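You operate a simulated robot arm through the tools that you are given. There is no shell and no other tool. Be economical: measure what you need, move in short steps, check, and stop when the job is done.

You run a simulated robot arm. Do the job below in one go: nothing can be reset, and whatever is moved stays where it is left.

TASK
Top up both banded cups to about their lines from the measuring cup, then tip the rest out.
Fine: tip into the basin; stand the measuring cup on the mat; banded cups stay where they stand. Set down upright: measuring cup.

Only the result counts: the job must be done as asked and must still hold three seconds after the hand-in. Knocking over, shifting, dropping, spilling or breaking anything else fails it.

THE ROBOT
A 6-joint arm with a two-finger parallel gripper, fixed in place. Base frame: the origin is at the foot of the arm, x ahead of it, y to its left, z up; the work surface is at about z = 880. Lengths are in mm, angles in degrees, forces in N, time in s.
With the tool pointing down near the work surface it reaches from about 380 to 860 mm from the base axis. Its first joint turns from -115.0 to 115.0 degrees. Payload 4.2 kg.
Tool frame: the origin (TCP) lies between the finger pads and is the grasp point; the fingertips stand 23 mm ahead of it; z points along the fingers, y is the line along which they close. The gripper opens to 94 mm. The fingers are 38 mm wide and 10 mm thick; the gripper's body (54 by 96 mm) begins 39 mm behind the TCP.
Orientation is that of the tool frame in the base frame, as a unit quaternion [w, x, y, z]. With the fingers straight down and closing along the base's y, the tool's x points along the base's -x, its y along +y and its z along -z.

THE INTERFACE
- The arm moves only by the tool jog_arm. Its argument "deltas" is a list of rows, each a list of 7 numbers: the shift along the base's x, y, z in cm, then the turn, a rotation vector about the base's x, y, z in degrees, then the finger opening in cm, from 0 to 9.4. In form: [[dx, dy, dz, ax, ay, az, jaw], ...]. A call has 1 to 20 rows; each row shifts and turns the commanded pose from where the row before left it. Rows are played at 5 a second. More than 50 mm and 8.6 degrees between two rows, or a gripper value outside its range, and nothing of the call is played. Where a pose cannot be reached the arm comes as near as it can. A force on the tool above 40 N (or 10 N above the force at the start of the call, whichever is more), or a blocked arm, ends the call early, and 0.2 s more pass. Each finger travels about 108 mm/s and halts on what it meets, pressing with about 29 N; the grip force reading is that of the motor and also rises with nothing between the fingers. The clock runs only during rows and for 0.2 s after the last one: add rows that do not move to give the fingers time. The reply holds the time, the measured pose of the TCP, the force on the tool along the base axes, the opening and the grip force, in the units named above and with some noise, with the torque about the TCP (base axes, N m) and any sound that the robot's microphone picked up, and new pictures: "views" is both (left out), scene, wrist or none.
- Cameras (640 x 400 px; columns grow to the right, rows downward): "scene" is fixed at [220, 500.8, 1775.5]; the picture's right is [-0.71, -0.70, 0.00], its down [-0.56, 0.57, -0.60] and it looks along [0.42, -0.43, -0.80] (base axes); focal length 351 px, centre (320, 200). "wrist" rides on the gripper at [86, 16, -74] in the tool frame; the picture's right is [-0.18, 0.98, 0.00], its down [-0.58, -0.11, -0.81] and it looks along [-0.79, -0.15, 0.59] (tool axes); focal length 243 px, centre (320, 200). There is no depth. A picture from a camera that has moved, and an enlarged one, comes with that camera's place and axes in the base frame and with its lens.
- move_column(by): slides the trunk up (or, below 0, down) by that many mm; the arm rides with it, the base frame stays. It gives what a move gives, with no picture.
- inspect(camera, box): a new picture of the part [left, top, right, bottom] of that camera's present view, enlarged. No time passes.
- close_job(): hands the job in; it is judged then, once.

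Work in short steps. Places have to be worked out from the pictures, the camera data and where the tool is seen: move nearer, look again, correct. Check each grasp and each placing, and mend what went wrong. You have 120 turns and 200 pictures in all, those below and enlarged ones among them. Open the gripper and draw the arm clear of the work before you hand the job in, unless the task says otherwise; then end with one line.

The tools are called after "Call:" as a command line: name --pt "numbers of a row" for each row, then --argument value for the rest, lists and objects as JSON in quotes. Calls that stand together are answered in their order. jog_arm: Moves the arm, as the interface text tells. Its arguments: {"type":"object","properties":{"deltas":{"type":"array","items":{"type":"array","items":{"type":"number"}}},"views":{"type":"string","enum":["both","scene","wrist","none"]}},"required":["deltas"]} The other tools are called the same way: move_column (by) slides the trunk up or down; inspect (camera, box) takes an enlarged picture of a part of a camera's view; close_job () hands the job in.

At the start:

```text
clock: 0.0
tool_pos: [557.0, -229.8, 1277.6]
tcp_rot: [0.0, 0.001, 1.0, 0.0]
wrist_force: [0.6, 0.3, -0.6]
ft_torque: [0.01, 0.0, 0.01]
width: 94.2
finger_force: 0.2
trunk travel left (down, up): [-900.0, 90.0]
```

scene: 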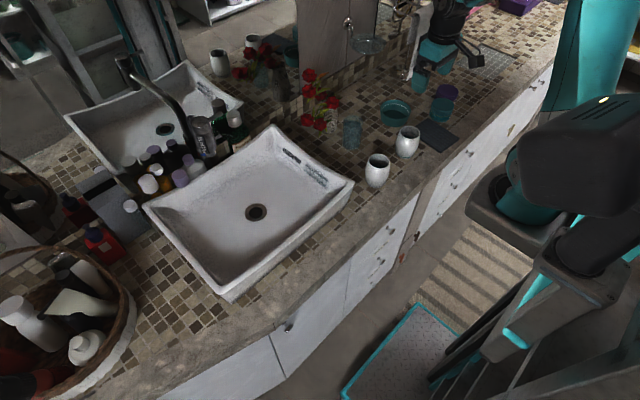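
wrist: 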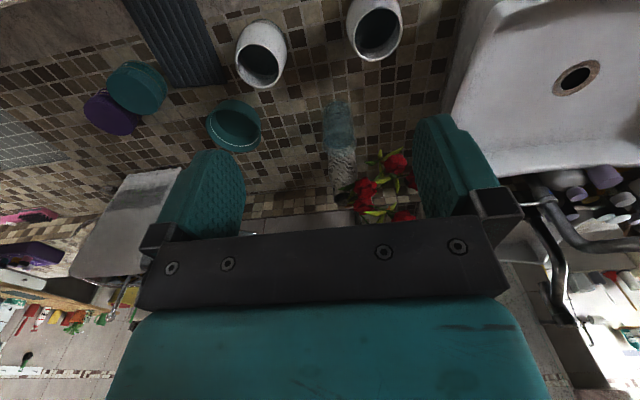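

I'll enlarge the area with the cups to identify the objects.

Call:
inspect --camera "scene" --box '[320, 60, 480, 200]'

Call:
inspect --camera "wrist" --box '[80, 0, 420, 212]'

```text
2.86 times, centred on (400, 130) of scene
camera zoom: at [220.0, 500.8, 1775.5], right [-0.71, -0.7, 0.0], down [-0.56, 0.57, -0.6], along [0.42, -0.43, -0.8], focal length 1003 px, centre (91, 400)
```

zoom: 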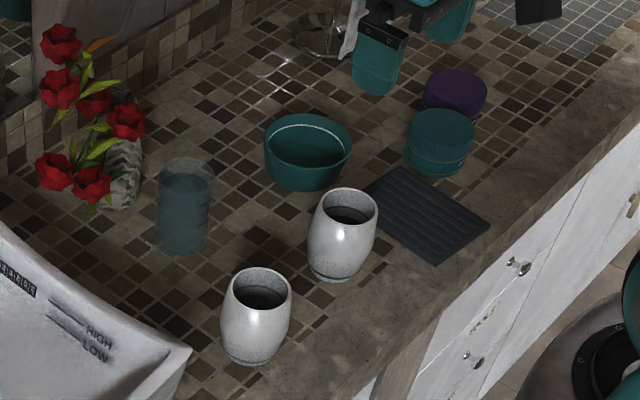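

```text
1.88 times, centred on (250, 106) of wrist
camera zoom: at [471.5, -212.2, 1351.8], right [0.18, 0.98, 0.0], down [0.58, -0.11, 0.81], along [0.79, -0.15, -0.59], focal length 457 px, centre (452, 377)
```

zoom: 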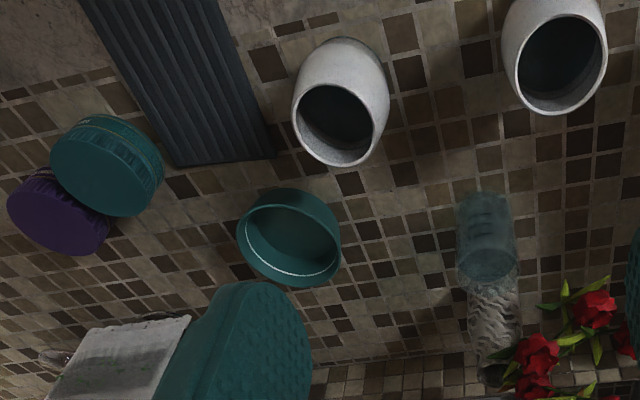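

The zoom is a true re-render, so I zoom tighter on each candidate.

Call:
inspect --camera "wrist" --box '[310, 90, 370, 130]'

Call:
inspect --camera "wrist" --box '[190, 0, 310, 160]'

Call:
inspect --camera "scene" --box '[355, 110, 435, 195]'

Call:
inspect --camera "scene" --box '[320, 85, 420, 155]'

```text
10.00 times, centred on (340, 110) of wrist
camera zoom: at [471.5, -212.2, 1351.8], right [0.18, 0.98, 0.0], down [0.58, -0.11, 0.81], along [0.79, -0.15, -0.59], focal length 2426 px, centre (120, 1100)
```

zoom: 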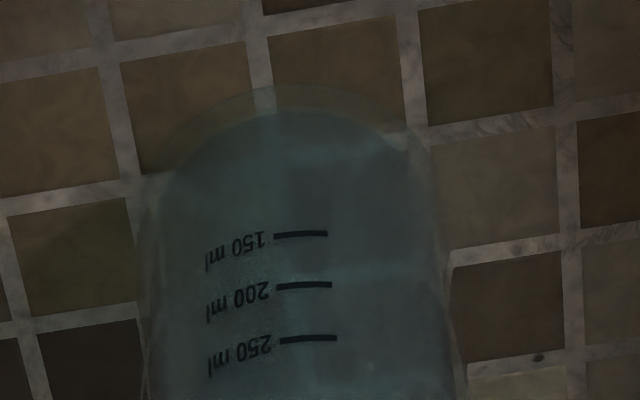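

```text
2.50 times, centred on (250, 80) of wrist
camera zoom: at [471.5, -212.2, 1351.8], right [0.18, 0.98, 0.0], down [0.58, -0.11, 0.81], along [0.79, -0.15, -0.59], focal length 606 px, centre (495, 500)
```

zoom: 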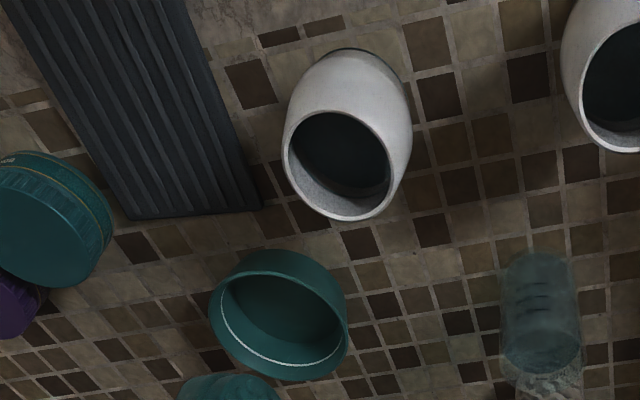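

```text
4.71 times, centred on (395, 152) of scene
camera zoom: at [220.0, 500.8, 1775.5], right [-0.71, -0.7, 0.0], down [-0.56, 0.57, -0.6], along [0.42, -0.43, -0.8], focal length 1652 px, centre (-33, 424)
```

zoom: 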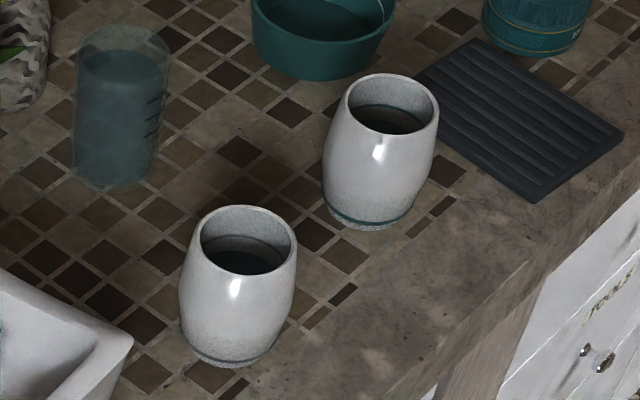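

```text
5.71 times, centred on (370, 120) of scene
camera zoom: at [220.0, 500.8, 1775.5], right [-0.71, -0.7, 0.0], down [-0.56, 0.57, -0.6], along [0.42, -0.43, -0.8], focal length 2006 px, centre (34, 657)
```

zoom: 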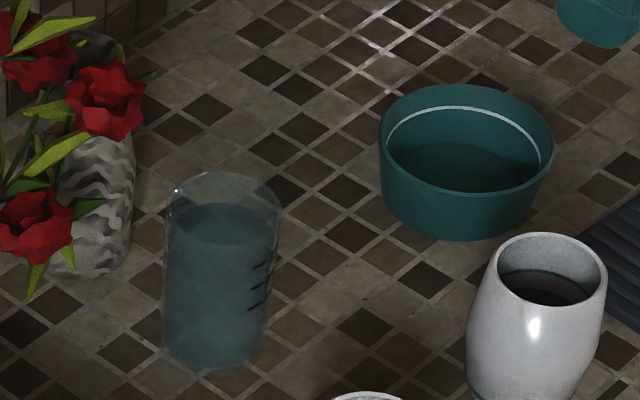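

The measuring cup is the graduated translucent cylinder; the white cups have bands near their feet. I zoom on their insides.

Call:
inspect --camera "scene" --box '[394, 122, 422, 140]'

Call:
inspect --camera "scene" --box '[364, 150, 392, 168]'

Call:
inspect --camera "scene" --box '[335, 110, 375, 160]'

Call:
inspect --camera "wrist" --box '[340, 0, 410, 70]'

```text
16.00 times, centred on (408, 131) of scene
camera zoom: at [220.0, 500.8, 1775.5], right [-0.71, -0.7, 0.0], down [-0.56, 0.57, -0.6], along [0.42, -0.43, -0.8], focal length 5618 px, centre (-1088, 1304)
```

zoom: 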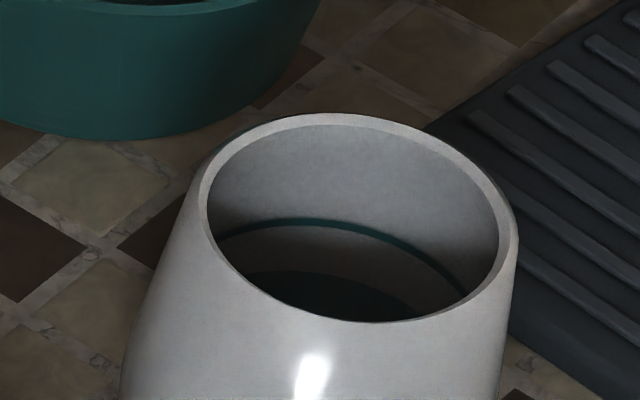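

```text
16.00 times, centred on (378, 159) of scene
camera zoom: at [220.0, 500.8, 1775.5], right [-0.71, -0.7, 0.0], down [-0.56, 0.57, -0.6], along [0.42, -0.43, -0.8], focal length 5618 px, centre (-608, 856)
```

zoom: 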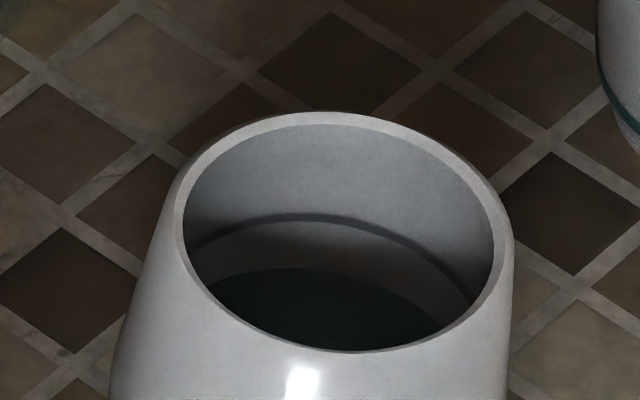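

```text
8.00 times, centred on (355, 135) of scene
camera zoom: at [220.0, 500.8, 1775.5], right [-0.71, -0.7, 0.0], down [-0.56, 0.57, -0.6], along [0.42, -0.43, -0.8], focal length 2809 px, centre (40, 720)
```

zoom: 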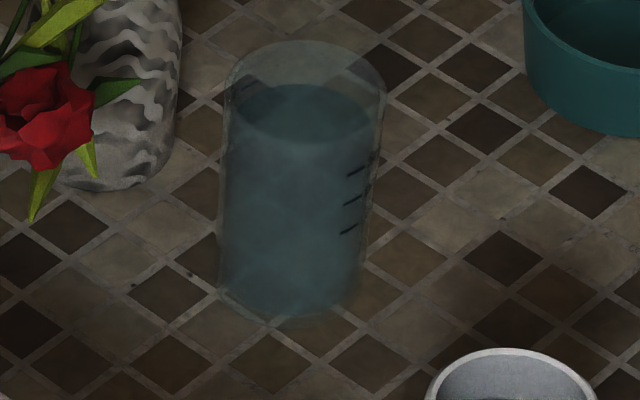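

```text
5.71 times, centred on (375, 35) of wrist
camera zoom: at [471.5, -212.2, 1351.8], right [0.18, 0.98, 0.0], down [0.58, -0.11, 0.81], along [0.79, -0.15, -0.59], focal length 1386 px, centre (6, 1143)
```

zoom: 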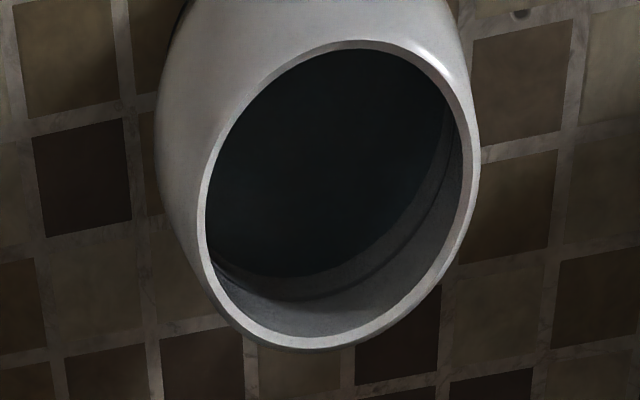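

Both white cups have an inner line above their liquid. I check the sink markings and the teal bowl to determine which is the "basin".

Call:
inspect --camera "scene" --box '[270, 135, 340, 195]'

Call:
inspect --camera "scene" --box '[378, 94, 418, 130]'

Call:
inspect --camera "scene" --box '[400, 0, 560, 110]'

Call:
inspect --camera "scene" --box '[60, 50, 260, 200]'

```text
6.67 times, centred on (305, 165) of scene
camera zoom: at [220.0, 500.8, 1775.5], right [-0.71, -0.7, 0.0], down [-0.56, 0.57, -0.6], along [0.42, -0.43, -0.8], focal length 2341 px, centre (420, 433)
```

zoom: 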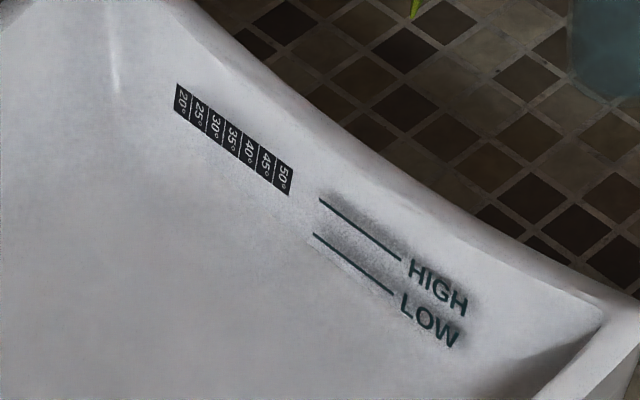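

```text
11.11 times, centred on (398, 112) of scene
camera zoom: at [220.0, 500.8, 1775.5], right [-0.71, -0.7, 0.0], down [-0.56, 0.57, -0.6], along [0.42, -0.43, -0.8], focal length 3901 px, centre (-547, 1178)
```

zoom: 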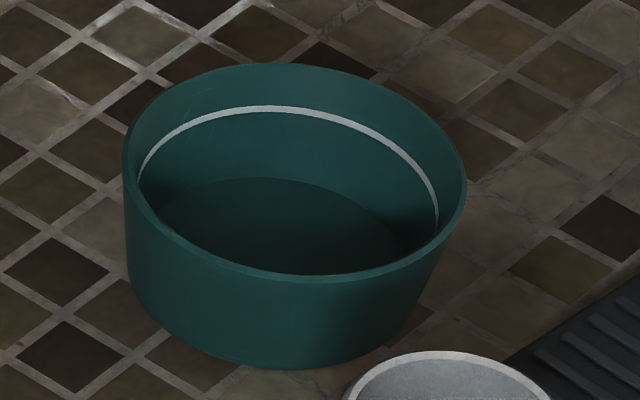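

```text
3.64 times, centred on (480, 55) of scene
camera zoom: at [220.0, 500.8, 1775.5], right [-0.71, -0.7, 0.0], down [-0.56, 0.57, -0.6], along [0.42, -0.43, -0.8], focal length 1277 px, centre (-262, 727)
```

zoom: 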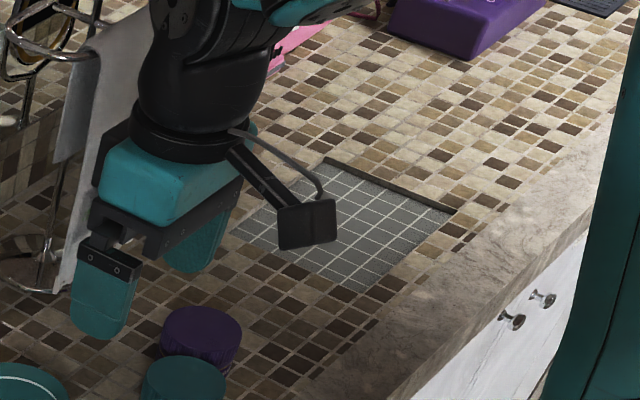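

```text
2.67 times, centred on (160, 125) of scene
camera zoom: at [220.0, 500.8, 1775.5], right [-0.71, -0.7, 0.0], down [-0.56, 0.57, -0.6], along [0.42, -0.43, -0.8], focal length 936 px, centre (747, 400)
```

zoom: 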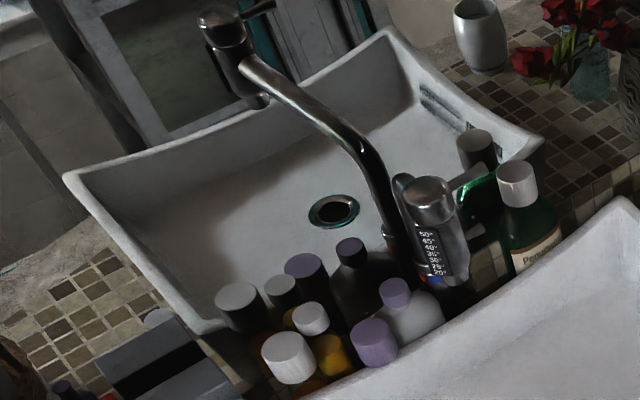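

Reading: measuring cup ≈ (780,-232), rim z≈1000; white cups ≈ (607,-158) and (620,-342), both needing a top-up to an inner line; basin = washbasin; mat ≈ (588,-502). I move closer over the measuring cup to refine its position.

Call:
jog_arm --pt "2.8 0 -3.4 0 0 0 9.4" --pt "2.8 0 -3.4 0 0 0 9.4" --pt "2.8 0 -3.4 0 0 0 9.4" --pt "2.8 0 -3.4 0 0 0 9.4" --pt "2.8 0 -3.4 0 0 0 9.4" --pt "0 0 0 0 0 0 9.4" --views "both"

```text
clock: 1.4
tool_pos: [695.3, -231.2, 1107.7]
tcp_rot: [0.0, 0.0, 1.0, 0.0]
wrist_force: [0.8, -0.3, 0.0]
ft_torque: [0.03, 0.01, -0.01]
width: 94.0
finger_force: 0.1
trunk travel left (down, up): [-900.0, 90.0]
camera wrist: at [609.0, -213.2, 1181.7], right [0.18, 0.98, 0.0], down [0.58, -0.11, 0.81], along [0.79, -0.15, -0.59], focal length 243 px, centre (320, 200)
```

scene: 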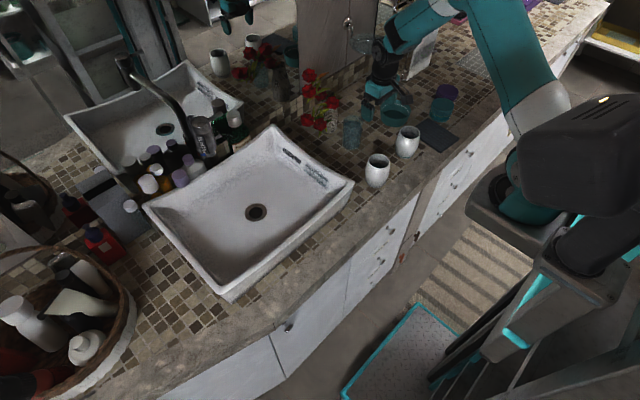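
wrist: 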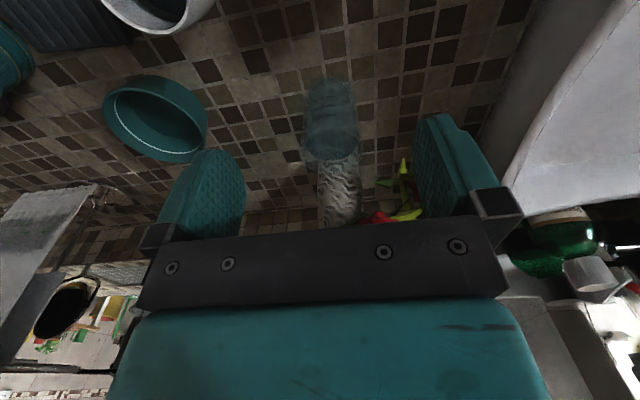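

The cup is straight ahead of the tool; I zoom in on it in the wrist view to fix its axis.

Call:
inspect --camera "wrist" --box '[280, 60, 380, 180]'

Call:
inspect --camera "scene" --box '[320, 60, 420, 160]'

```text
3.33 times, centred on (330, 120) of wrist
camera zoom: at [609.0, -213.2, 1181.7], right [0.18, 0.98, 0.0], down [0.58, -0.11, 0.81], along [0.79, -0.15, -0.59], focal length 809 px, centre (287, 467)
```

zoom: 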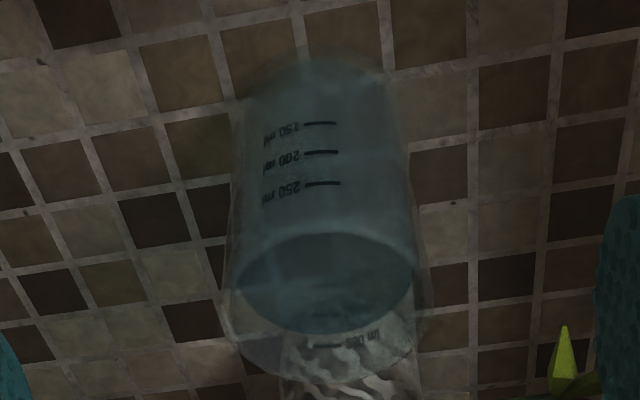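

```text
4.00 times, centred on (370, 110) of scene
camera zoom: at [220.0, 500.8, 1775.5], right [-0.71, -0.7, 0.0], down [-0.56, 0.57, -0.6], along [0.42, -0.43, -0.8], focal length 1404 px, centre (120, 560)
```

zoom: 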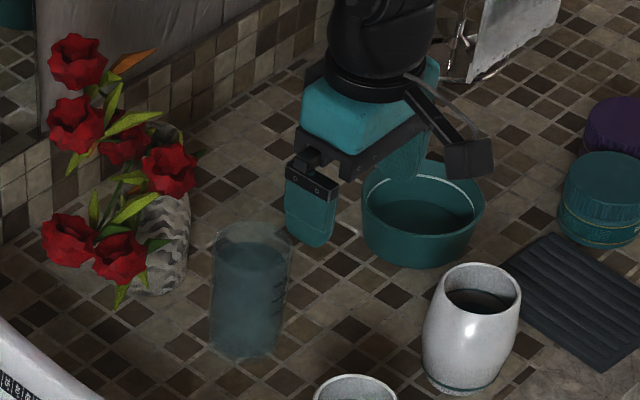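

Cup axis ≈ (778,-232), rim ≈ z 1000, Ø≈65, and a blossom sits near (845,-195,1056). I'll lean the tool 15° back towards the robot to clear the flowers and hover above the cup.

Call:
jog_arm --pt "2 0 0 0 -5 0 9.4" --pt "2 0 0 0 -5 0 9.4" --pt "2 0 -2.5 0 -5 0 9.4" --pt "1.5 0 -2.5 0 0 0 9.4" --pt "0 0 -1.5 0 0 0 9.4" --pt "0 0 0 0 0 0 9.4"

Call:
inspect --camera "scene" --box '[320, 70, 400, 160]'

Call:
inspect --camera "wrist" --box '[220, 60, 440, 240]'

```text
clock: 2.8
tool_pos: [774.1, -230.0, 1039.1]
tcp_rot: [0.131, 0.0, 0.991, 0.0]
wrist_force: [-0.1, -0.4, 0.1]
ft_torque: [-0.01, -0.03, -0.02]
width: 93.6
finger_force: 0.1
trunk travel left (down, up): [-900.0, 90.0]
camera wrist: at [671.2, -212.5, 1089.4], right [0.18, 0.98, 0.05], down [0.35, -0.11, 0.93], along [0.92, -0.15, -0.37], focal length 243 px, centre (320, 200)
```

scene: 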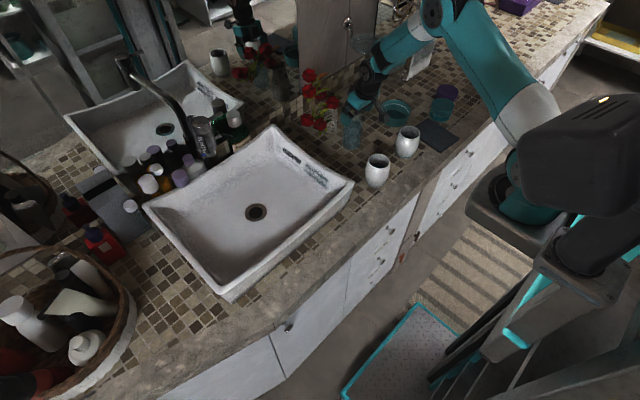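
wrist: 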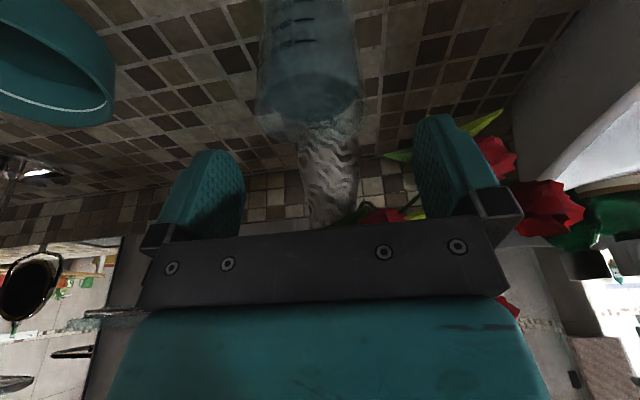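

```text
4.44 times, centred on (360, 115) of scene
camera zoom: at [220.0, 500.8, 1775.5], right [-0.71, -0.7, 0.0], down [-0.56, 0.57, -0.6], along [0.42, -0.43, -0.8], focal length 1560 px, centre (142, 578)
```

zoom: 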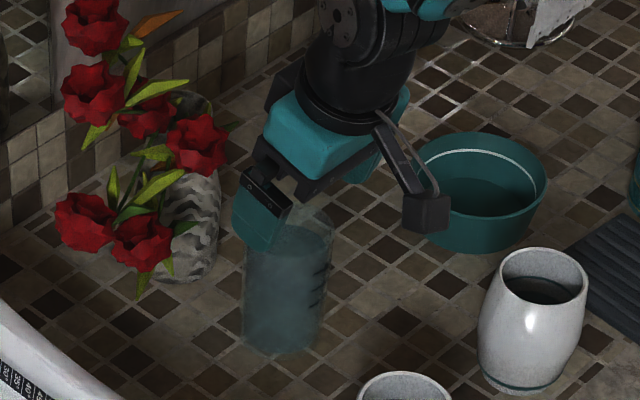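

```text
2.22 times, centred on (330, 150) of wrist
camera zoom: at [671.2, -212.5, 1089.4], right [0.18, 0.98, 0.05], down [0.35, -0.11, 0.93], along [0.92, -0.15, -0.37], focal length 539 px, centre (298, 311)
```

zoom: 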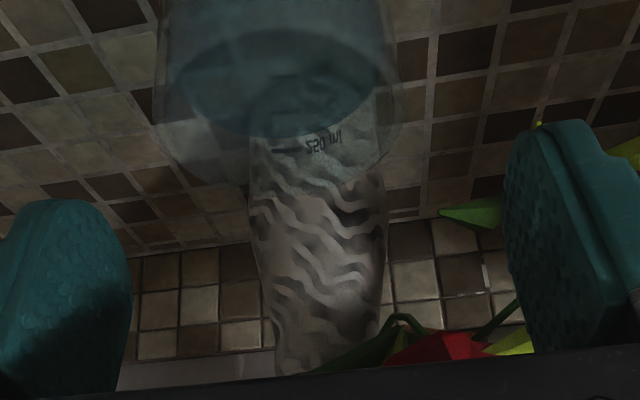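

Rim centre computes to (778,-232,~997), so I nudge 2 mm in -y and lower to z≈974.

Call:
jog_arm --pt "0.1 -0.2 -1.5 0 0 0 9.4" --pt "0 0 -1.5 0 0 0 9.4" --pt "0 0 -1.5 0 0 0 9.4" --pt "0 0 -1.0 0 0 0 9.4" --pt "0 0 -0.8 0 0 0 9.4" --pt "0 0 0 0 0 0 9.4"

Call:
inspect --camera "scene" --box '[320, 80, 400, 160]'

Call:
inspect --camera "wrist" --box '[200, 0, 460, 240]'

```text
clock: 4.2
tool_pos: [773.7, -231.9, 979.0]
tcp_rot: [0.131, 0.001, 0.991, 0.0]
wrist_force: [-0.2, 0.5, 0.1]
ft_torque: [-0.03, 0.01, 0.0]
width: 94.2
finger_force: 0.1
trunk travel left (down, up): [-900.0, 90.0]
camera wrist: at [672.2, -213.6, 1027.5], right [0.18, 0.98, 0.05], down [0.35, -0.11, 0.93], along [0.92, -0.15, -0.37], focal length 243 px, centre (320, 200)
```

scene: 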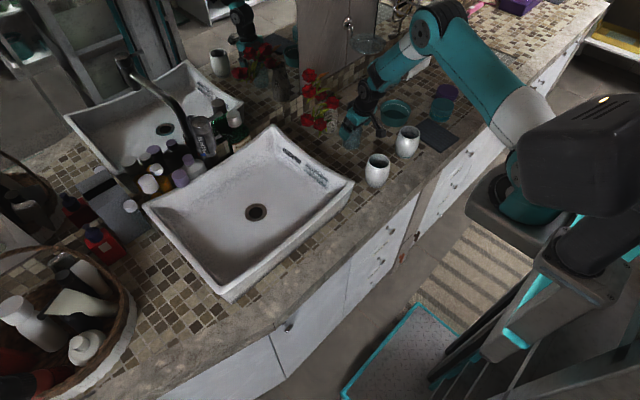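
wrist: 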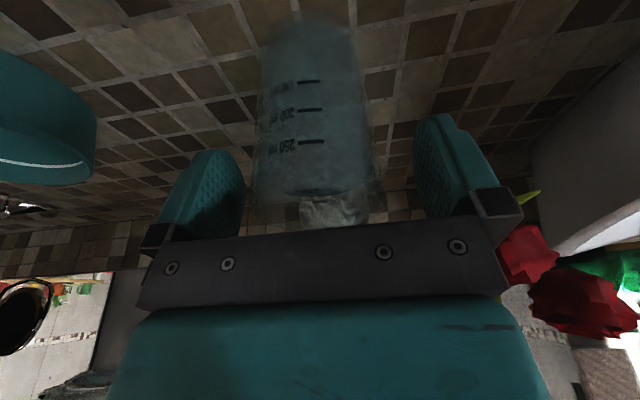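

```text
5.00 times, centred on (360, 120) of scene
camera zoom: at [220.0, 500.8, 1775.5], right [-0.71, -0.7, 0.0], down [-0.56, 0.57, -0.6], along [0.42, -0.43, -0.8], focal length 1756 px, centre (120, 600)
```

zoom: 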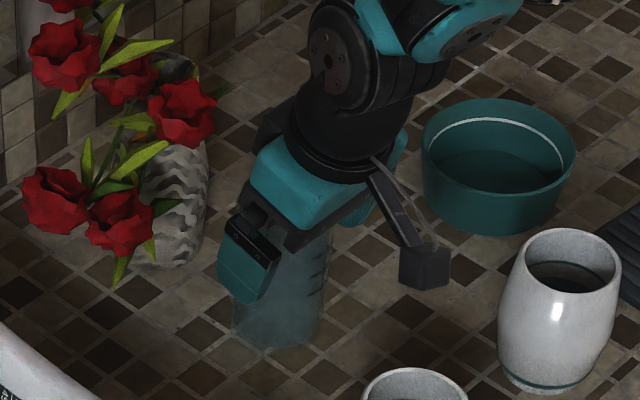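

```text
1.67 times, centred on (330, 120) of wrist
camera zoom: at [672.2, -213.6, 1027.5], right [0.18, 0.98, 0.05], down [0.35, -0.11, 0.93], along [0.92, -0.15, -0.37], focal length 404 px, centre (303, 333)
```

zoom: 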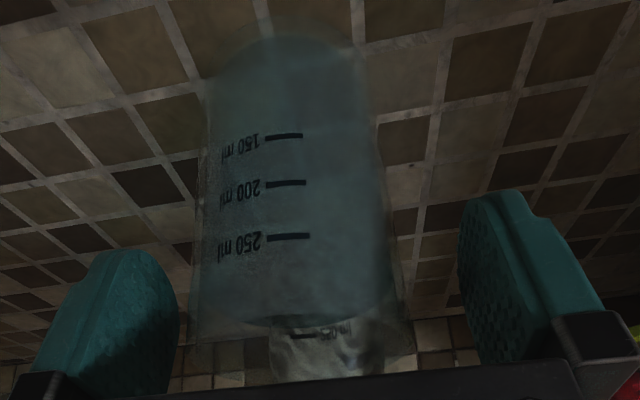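

Centred well; closing the fingers on the cup.

Call:
jog_arm --pt "0 0 0 0 0 0 7.4" --pt "0 0 0 0 0 0 6.6" --pt "0 0 0 0 0 0 5.5" --pt "0 0 0 0 0 0 5.0" --pt "0 0 0 0 0 0 5.0" --views "wrist"

```text
clock: 5.4
tool_pos: [774.6, -229.9, 979.0]
tcp_rot: [0.131, 0.0, 0.991, 0.0]
wrist_force: [0.0, -0.5, 0.2]
ft_torque: [-0.03, -0.04, -0.04]
width: 67.5
finger_force: 29.3
trunk travel left (down, up): [-900.0, 90.0]
camera wrist: at [672.1, -213.6, 1027.5], right [0.18, 0.98, 0.05], down [0.35, -0.11, 0.93], along [0.92, -0.15, -0.37], focal length 243 px, centre (320, 200)
```

wrist: 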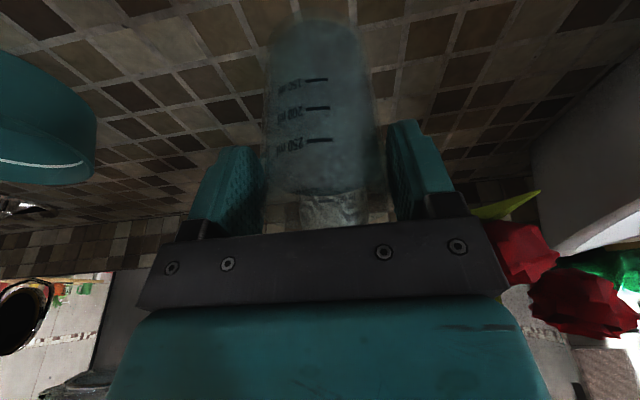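

Held at 67.5 mm with 29 N. I lift slowly, straight up.

Call:
jog_arm --pt "0 0 0.2 0 0 0 5" --pt "0 0 0.5 0 0 0 5" --pt "0 0 0.8 0 0 0 5" --pt "0 0 1.2 0 0 0 5" --pt "0 0 1.5 0 0 0 5" --pt "0 0 1.5 0 0 0 5" --pt "0 0 1.5 0 0 0 5" --pt "0 0 1.5 0 0 0 5" --pt "0 0 1.2 0 0 0 5" --pt "0 0 0.8 0 0 0 5" --pt "0 0 0.4 0 0 0 5" --pt "0 0 0 0 0 0 5"

Call:
inspect --camera "scene" --box '[320, 60, 420, 160]'

```text
clock: 8.0
tool_pos: [774.6, -232.8, 1090.3]
tcp_rot: [0.13, 0.0, 0.991, 0.0]
wrist_force: [0.4, -0.5, -2.7]
ft_torque: [-0.02, 0.03, -0.01]
width: 67.1
finger_force: 29.1
trunk travel left (down, up): [-900.0, 90.0]
camera wrist: at [672.0, -214.1, 1139.8], right [0.18, 0.98, 0.05], down [0.35, -0.11, 0.93], along [0.92, -0.15, -0.37], focal length 243 px, centre (320, 200)
```

scene: 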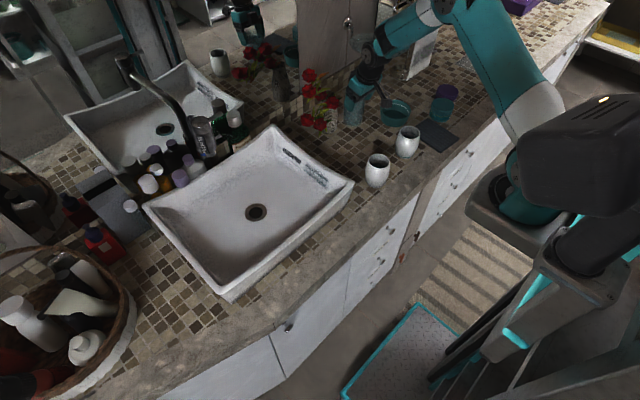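
wrist: 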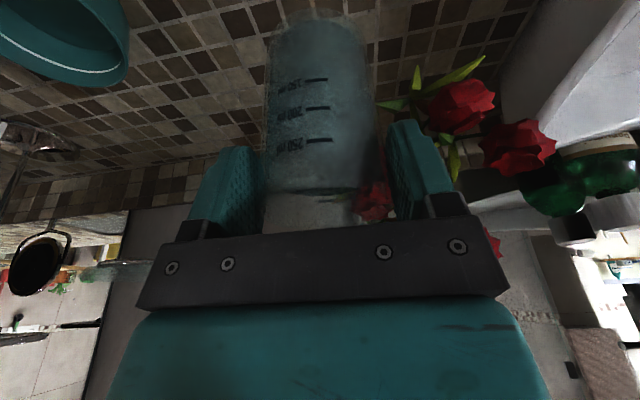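

```text
4.00 times, centred on (370, 110) of scene
camera zoom: at [220.0, 500.8, 1775.5], right [-0.71, -0.7, 0.0], down [-0.56, 0.57, -0.6], along [0.42, -0.43, -0.8], focal length 1404 px, centre (120, 560)
```

zoom: 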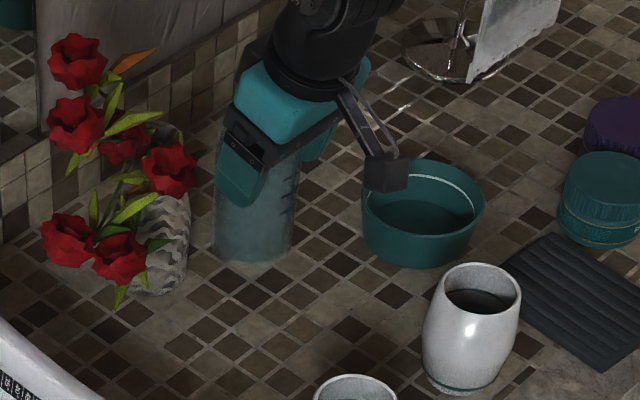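

Lift is good (≈2.7 N load, cup upright). I'll back off from the flowers to x≈685 and start yawing so the camera ends up on the far side and the pour side faces the robot.

Call:
jog_arm --pt "-0.2 0 0 0 0 0 5" --pt "-0.5 0 0 0 0 0 5" --pt "-0.9 0 0 0 0 0 5" --pt "-1.2 0 0 0 0 0 5" --pt "-1.4 0 0 0 0 0 5" --pt "-1.4 0 0 0 0 0 5" --pt "-1.2 0 0 0 0 1 5" --pt "-0.9 0 0 0 0 2 5" --pt "-0.6 0 0 0 0 4 5" --pt "-0.3 0 0 0 0 6 5" --pt "0 0 0 0 0 7 5" --pt "0 0 0 0 0 7 5" --pt "0 0 0 0 0 7 5" --pt "0 0 0 0 0 7 5" --pt "0 0 0 0 0 7 5" --pt "0 0 0 0 0 6 5" --pt "0 0 0 0 0 4 5" --pt "0 0 0 0 0 2 5" --pt "0 0 0 0 0 0 5"

```text
clock: 12.0
tool_pos: [688.2, -233.5, 1090.9]
tcp_rot: [0.113, -0.496, 0.859, 0.065]
wrist_force: [-0.2, 0.4, -3.7]
ft_torque: [-0.04, 0.03, 0.01]
width: 66.9
finger_force: 28.6
trunk travel left (down, up): [-900.0, 90.0]
camera wrist: at [622.7, -312.8, 1140.5], right [-0.76, 0.65, 0.05], down [0.27, 0.25, 0.93], along [0.59, 0.72, -0.37], focal length 243 px, centre (320, 200)
```

scene: 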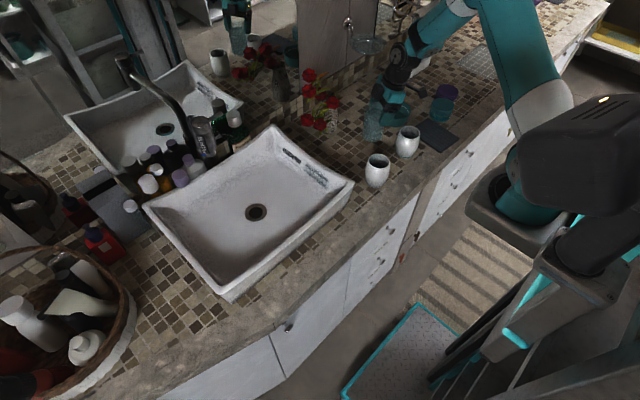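
wrist: 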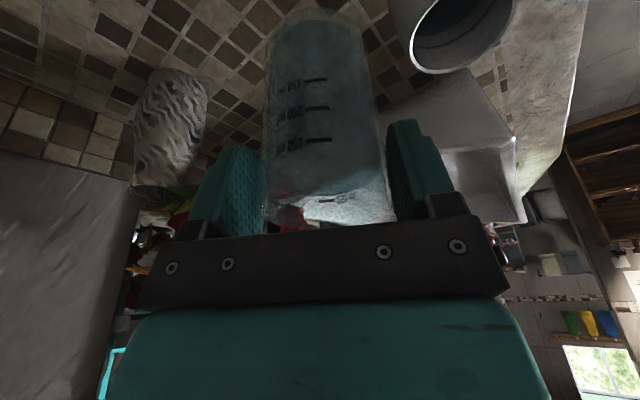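

60° done with the cup level. Continue yawing another 60°.

Call:
jog_arm --pt "0 0 0 0 0 2 5" --pt "0 0 0 0 0 4 5" --pt "0 0 0 0 0 6 5" --pt "0 0 0 0 0 7 5" --pt "0 0 0 0 0 7 5" --pt "0 0 0 0 0 7 5" --pt "0 0 0 0 0 7 5" --pt "0 0 0 0 0 7 5" --pt "0 0 0 0 0 6 5" --pt "0 0 0 0 0 4 5" --pt "0 0 0 0 0 3 5" --pt "0 0 0 0 0 0 5"

```text
clock: 14.6
tool_pos: [688.3, -233.6, 1089.4]
tcp_rot: [-0.065, 0.859, -0.496, -0.112]
wrist_force: [-0.2, -0.4, -3.7]
ft_torque: [-0.04, -0.04, 0.0]
width: 67.2
finger_force: 29.0
trunk travel left (down, up): [-900.0, 90.0]
camera wrist: at [726.3, -328.4, 1139.6], right [-0.94, -0.34, 0.05], down [-0.08, 0.36, 0.93], along [-0.33, 0.87, -0.37], focal length 243 px, centre (320, 200)
```

scene: 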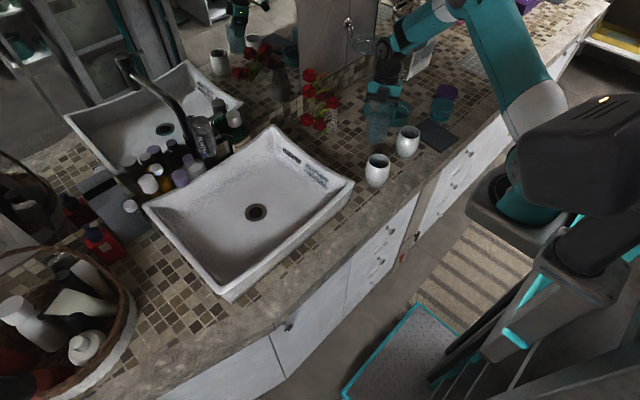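
wrist: 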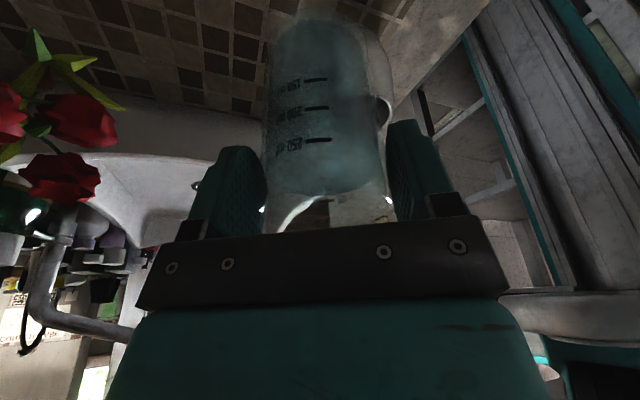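

Still fine; the last 60° of yaw.

Call:
jog_arm --pt "0 0 0 0 0 2 5" --pt "0 0 0 0 0 4 5" --pt "0 0 0 0 0 6 5" --pt "0 0 0 0 0 7 5" --pt "0 0 0 0 0 7 5" --pt "0 0 0 0 0 7 5" --pt "0 0 0 0 0 7 5" --pt "0 0 0 0 0 7 5" --pt "0 0 0 0 0 6 5" --pt "0 0 0 0 0 4 5" --pt "0 0 0 0 0 3 5" --pt "0 0 0 0 0 0 5"

Call:
inspect --camera "scene" --box '[330, 60, 450, 200]'

```text
clock: 17.2
tool_pos: [727.5, -101.6, 1100.8]
tcp_rot: [-0.016, 0.99, -0.054, -0.132]
wrist_force: [-0.2, 0.3, -3.4]
ft_torque: [-0.05, -0.06, -0.02]
width: 67.1
finger_force: 29.4
out of reach, approached as far as the arm can: row 7, 8, 9, 10, 11
trunk travel left (down, up): [-900.0, 90.0]
camera wrist: at [827.8, -128.4, 1148.7], right [-0.28, -0.96, 0.03], down [-0.34, 0.13, 0.93], along [-0.9, 0.25, -0.36], focal length 243 px, centre (320, 200)
```

scene: 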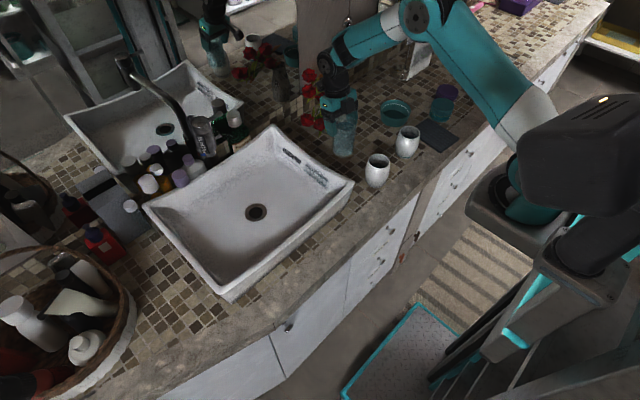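
wrist: 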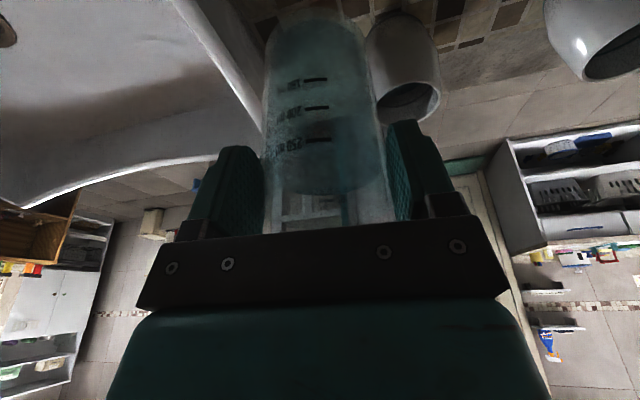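

```text
2.86 times, centred on (390, 130) of scene
camera zoom: at [220.0, 500.8, 1775.5], right [-0.71, -0.7, 0.0], down [-0.56, 0.57, -0.6], along [0.42, -0.43, -0.8], focal length 1003 px, centre (120, 400)
```

zoom: 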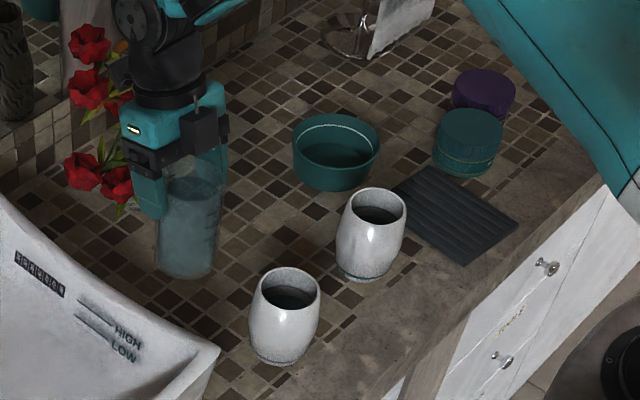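

The wrist joint hit its limit near yaw 150° and the arm drifted (cup is still level, nothing touched). I yaw back by 40° gently.

Call:
jog_arm --pt "0 0 0 0 0 -1 5" --pt "0 0 0 0 0 -2 5" --views "none"

```text
clock: 17.8
tool_pos: [726.4, -102.6, 1100.5]
tcp_rot: [-0.016, 0.988, -0.074, -0.132]
wrist_force: [-0.1, -0.2, -3.0]
ft_torque: [0.0, -0.03, -0.04]
width: 67.4
finger_force: 28.7
trunk travel left (down, up): [-900.0, 90.0]
```

The command reset to the measured pose, so it's in hand. I take a zoomed look at both white cups from this wrist view to triangulate them.

Call:
inspect --camera "wrist" --box '[340, 0, 480, 140]'

Call:
inspect --camera "scene" --box '[355, 120, 435, 195]'

```text
2.86 times, centred on (410, 70) of wrist
camera zoom: at [826.6, -132.5, 1149.4], right [-0.32, -0.95, 0.04], down [-0.33, 0.15, 0.93], along [-0.89, 0.29, -0.36], focal length 693 px, centre (63, 571)
```

zoom: 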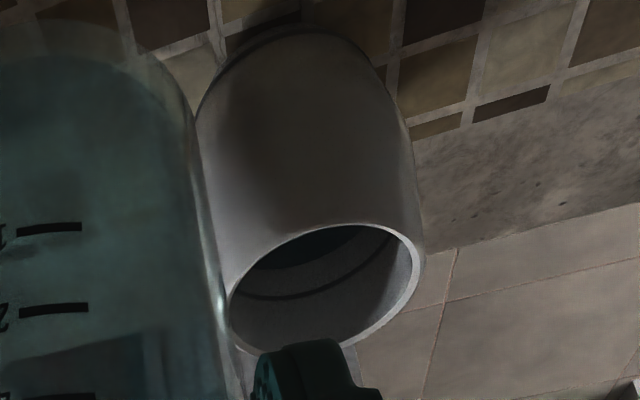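

```text
5.33 times, centred on (395, 158) of scene
camera zoom: at [220.0, 500.8, 1775.5], right [-0.71, -0.7, 0.0], down [-0.56, 0.57, -0.6], along [0.42, -0.43, -0.8], focal length 1873 px, centre (-80, 427)
```

zoom: 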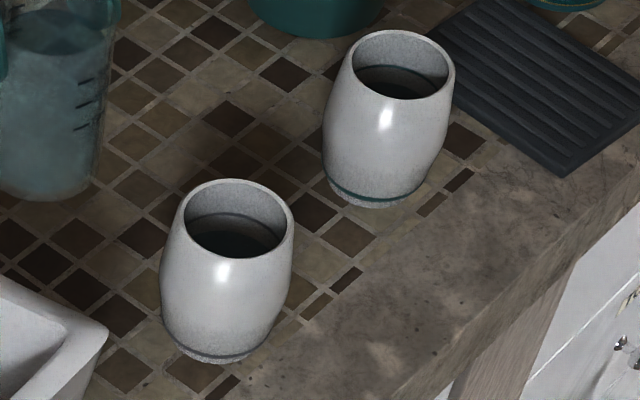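

Triangulated: cup 1 centre ≈ (612,-165), rim z≈973; cup 2 ≈ (624,-344). I move to a high pre-pour pose for cup 1, TCP (637,-202), yaw ≈125°, pouring direction (-0.57,0.82).

Call:
jog_arm --pt "-0.14 -0.16 0 0 0 -0.75 5" --pt "-0.36 -0.41 0 0 0 -1.9 5" --pt "-0.65 -0.73 0 0 0 -3.4 5" --pt "-0.87 -0.98 0 0 0 -4.5 5" --pt "-0.94 -1.06 0 0 0 -4.9 5" --pt "-0.94 -1.06 0 0 0 -4.9 5" --pt "-0.94 -1.06 0 0 0 -4.9 5" --pt "-0.94 -1.06 0 0 0 -4.9 5" --pt "-0.94 -1.06 0 0 0 -4.9 5" --pt "-0.87 -0.98 0 0 0 -4.5 5" --pt "-0.65 -0.73 0 0 0 -3.4 5" --pt "-0.43 -0.49 0 0 0 -2.2 5" --pt "-0.22 -0.24 0 0 0 -1.1 5" --pt "0 0 0 0 0 0 5"

Call:
inspect --camera "scene" --box '[340, 80, 440, 200]'

```text
clock: 20.8
tool_pos: [636.7, -205.2, 1100.8]
tcp_rot: [-0.066, 0.88, -0.456, -0.116]
wrist_force: [0.6, -0.2, -3.2]
ft_torque: [-0.06, -0.04, -0.03]
width: 66.9
finger_force: 29.7
trunk travel left (down, up): [-900.0, 90.0]
camera wrist: at [684.2, -295.9, 1149.5], right [-0.91, -0.42, 0.04], down [-0.12, 0.34, 0.93], along [-0.4, 0.84, -0.36], focal length 243 px, centre (320, 200)
```

scene: 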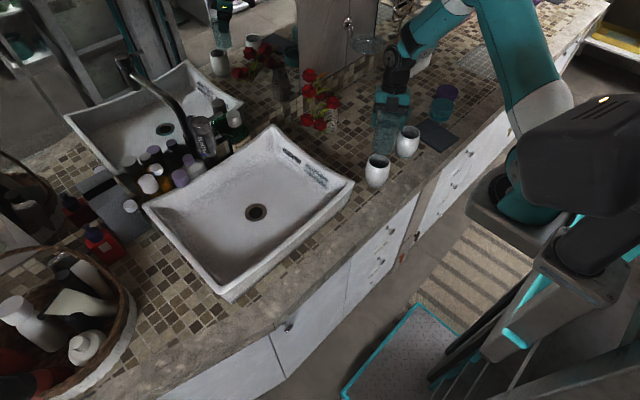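
wrist: 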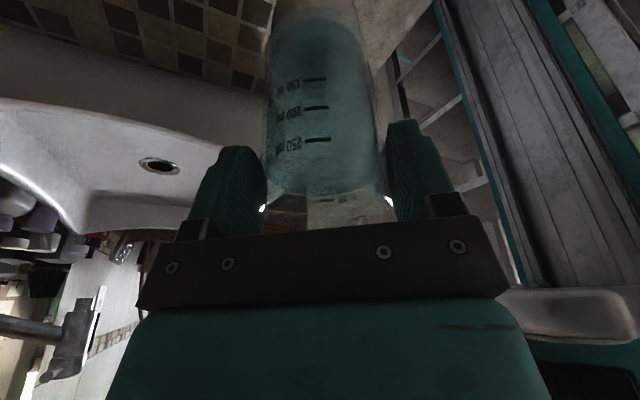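

```text
3.33 times, centred on (390, 140) of scene
camera zoom: at [220.0, 500.8, 1775.5], right [-0.71, -0.7, 0.0], down [-0.56, 0.57, -0.6], along [0.42, -0.43, -0.8], focal length 1170 px, centre (87, 400)
```

zoom: 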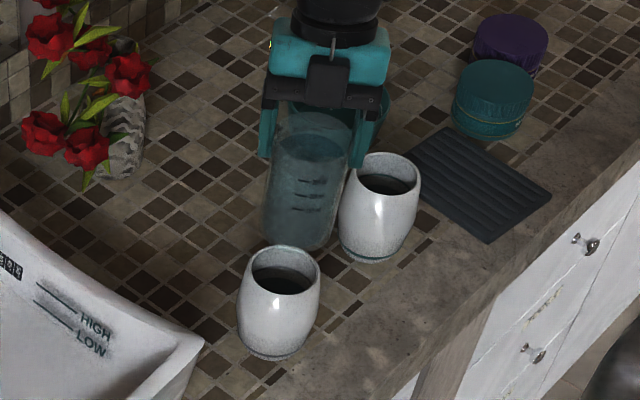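

Great geometry: the scene camera faces the pour. I tilt 20° (still below spill angle) and lower to TCP z≈1040.

Call:
jog_arm --pt "0.1 -0.1 0 -1.63 -1.15 0 5" --pt "0.1 -0.1 0 -2.45 -1.73 0 5" --pt "0 0 0 -2.45 -1.73 0 5" --pt "0 0 0 -2.45 -1.73 0 5" --pt "0 0 0 -2.45 -1.73 0 5" --pt "0 0 0 -2.45 -1.73 0 5" --pt "0 0 -0.3 -1.63 -1.15 0 5" --pt "0 0 -0.7 -0.82 -0.58 0 5" --pt "0 0 -1 0 0 0 5" --pt "0 0 -1.2 0 0 0 5" --pt "0 0 -1.2 0 0 0 5" --pt "0 0 -0.9 0 0 0 5" --pt "0 0 -0.5 0 0 0 5" --pt "0 0 -0.2 0 0 0 5" --pt "0 0 0 0 0 0 5" --views "none"

Call:
inspect --camera "scene" --box '[350, 100, 430, 200]'

```text
clock: 24.0
tool_pos: [638.8, -205.6, 1039.1]
tcp_rot: [0.014, 0.888, -0.458, 0.039]
wrist_force: [1.5, -1.4, -2.0]
ft_torque: [-0.03, -0.01, 0.06]
width: 67.0
finger_force: 29.5
trunk travel left (down, up): [-900.0, 90.0]
```

```text
4.00 times, centred on (390, 150) of scene
camera zoom: at [220.0, 500.8, 1775.5], right [-0.71, -0.7, 0.0], down [-0.56, 0.57, -0.6], along [0.42, -0.43, -0.8], focal length 1404 px, centre (40, 400)
```

zoom: 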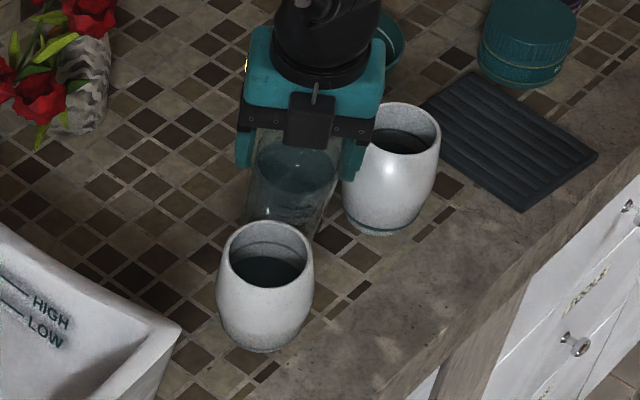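

Zoom in on the lip and target before pouring.

Call:
inspect --camera "scene" --box '[395, 125, 435, 165]'

Call:
inspect --camera "scene" --box '[400, 128, 440, 153]'

```text
10.00 times, centred on (415, 145) of scene
camera zoom: at [220.0, 500.8, 1775.5], right [-0.71, -0.7, 0.0], down [-0.56, 0.57, -0.6], along [0.42, -0.43, -0.8], focal length 3511 px, centre (-630, 750)
```

zoom: 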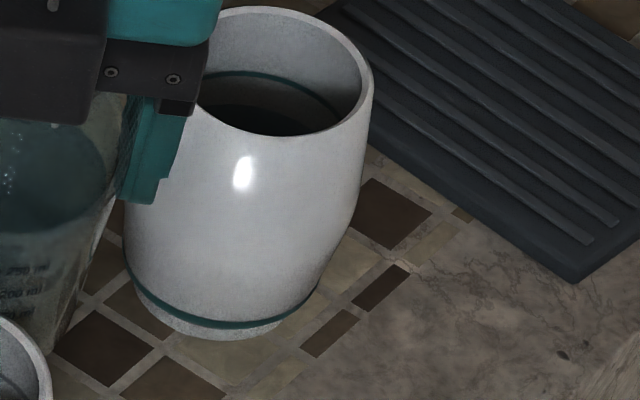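

```text
16.00 times, centred on (420, 140) of scene
camera zoom: at [220.0, 500.8, 1775.5], right [-0.71, -0.7, 0.0], down [-0.56, 0.57, -0.6], along [0.42, -0.43, -0.8], focal length 5618 px, centre (-1280, 1152)
```

zoom: 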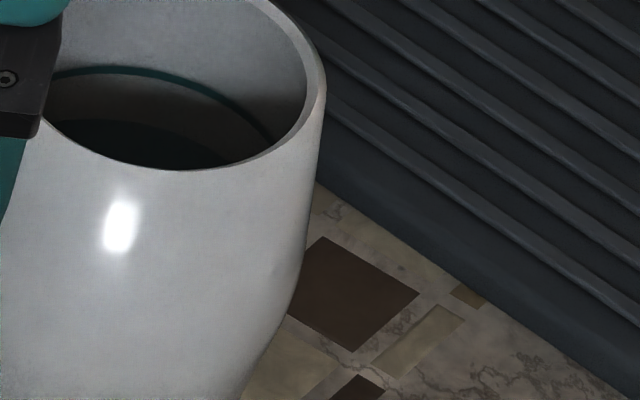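

Wrong crop; now the correct one around cup 1's mouth.

Call:
inspect --camera "scene" --box '[396, 130, 400, 134]'

Call:
inspect --camera "scene" --box '[358, 130, 408, 180]'

```text
16.00 times, centred on (398, 132) of scene
camera zoom: at [220.0, 500.8, 1775.5], right [-0.71, -0.7, 0.0], down [-0.56, 0.57, -0.6], along [0.42, -0.43, -0.8], focal length 5618 px, centre (-928, 1288)
```

zoom: 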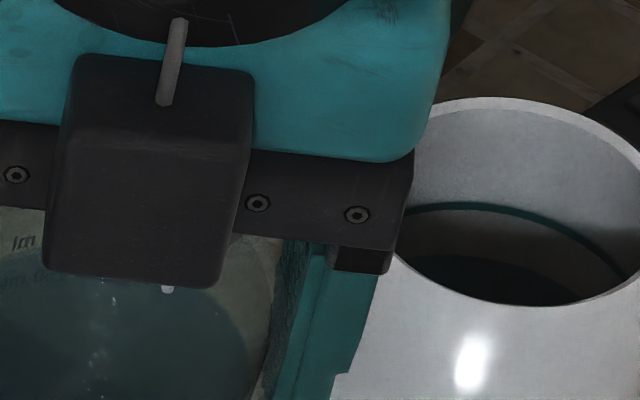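

```text
8.00 times, centred on (383, 155) of scene
camera zoom: at [220.0, 500.8, 1775.5], right [-0.71, -0.7, 0.0], down [-0.56, 0.57, -0.6], along [0.42, -0.43, -0.8], focal length 2809 px, centre (-184, 560)
```

zoom: 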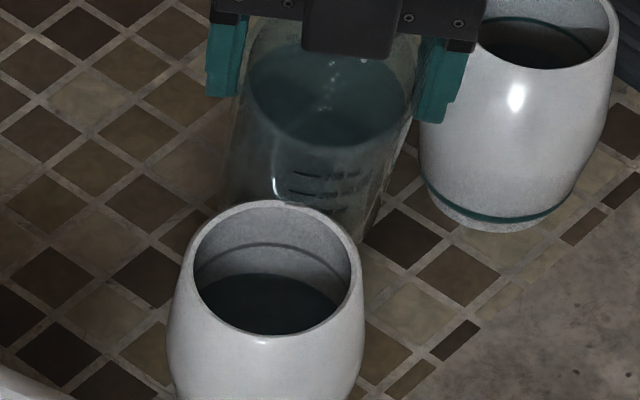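

I want to locate the lip and waterline precisely; tight zoom on the measuring cup's mouth.

Call:
inspect --camera "scene" --box '[381, 132, 411, 152]'

Call:
inspect --camera "wrist" --box '[200, 0, 460, 240]'

```text
16.00 times, centred on (396, 142) of scene
camera zoom: at [220.0, 500.8, 1775.5], right [-0.71, -0.7, 0.0], down [-0.56, 0.57, -0.6], along [0.42, -0.43, -0.8], focal length 5618 px, centre (-896, 1128)
```

zoom: 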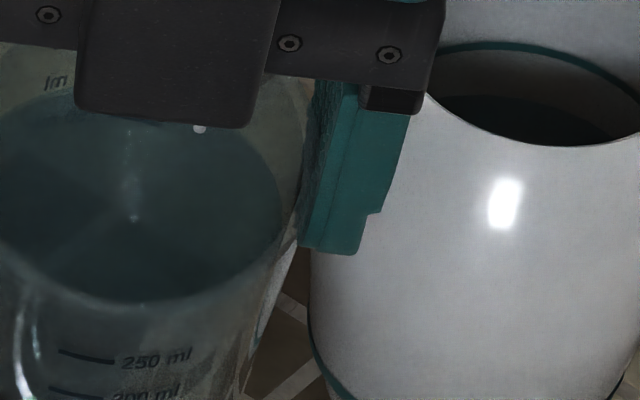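

```text
1.67 times, centred on (330, 120) of wrist
camera zoom: at [672.2, -277.4, 1120.8], right [-0.91, -0.42, -0.03], down [-0.29, 0.59, 0.76], along [-0.3, 0.69, -0.65], focal length 404 px, centre (303, 333)
```

zoom: 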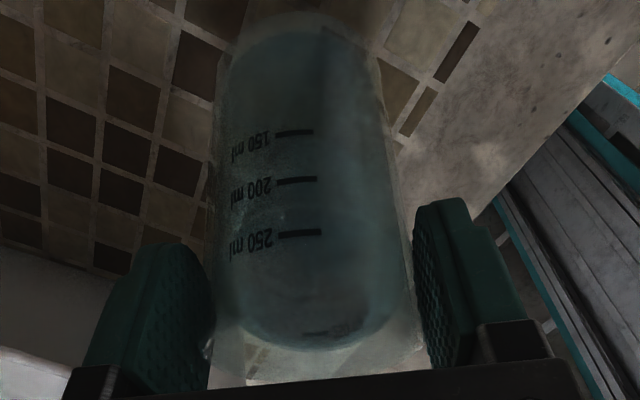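

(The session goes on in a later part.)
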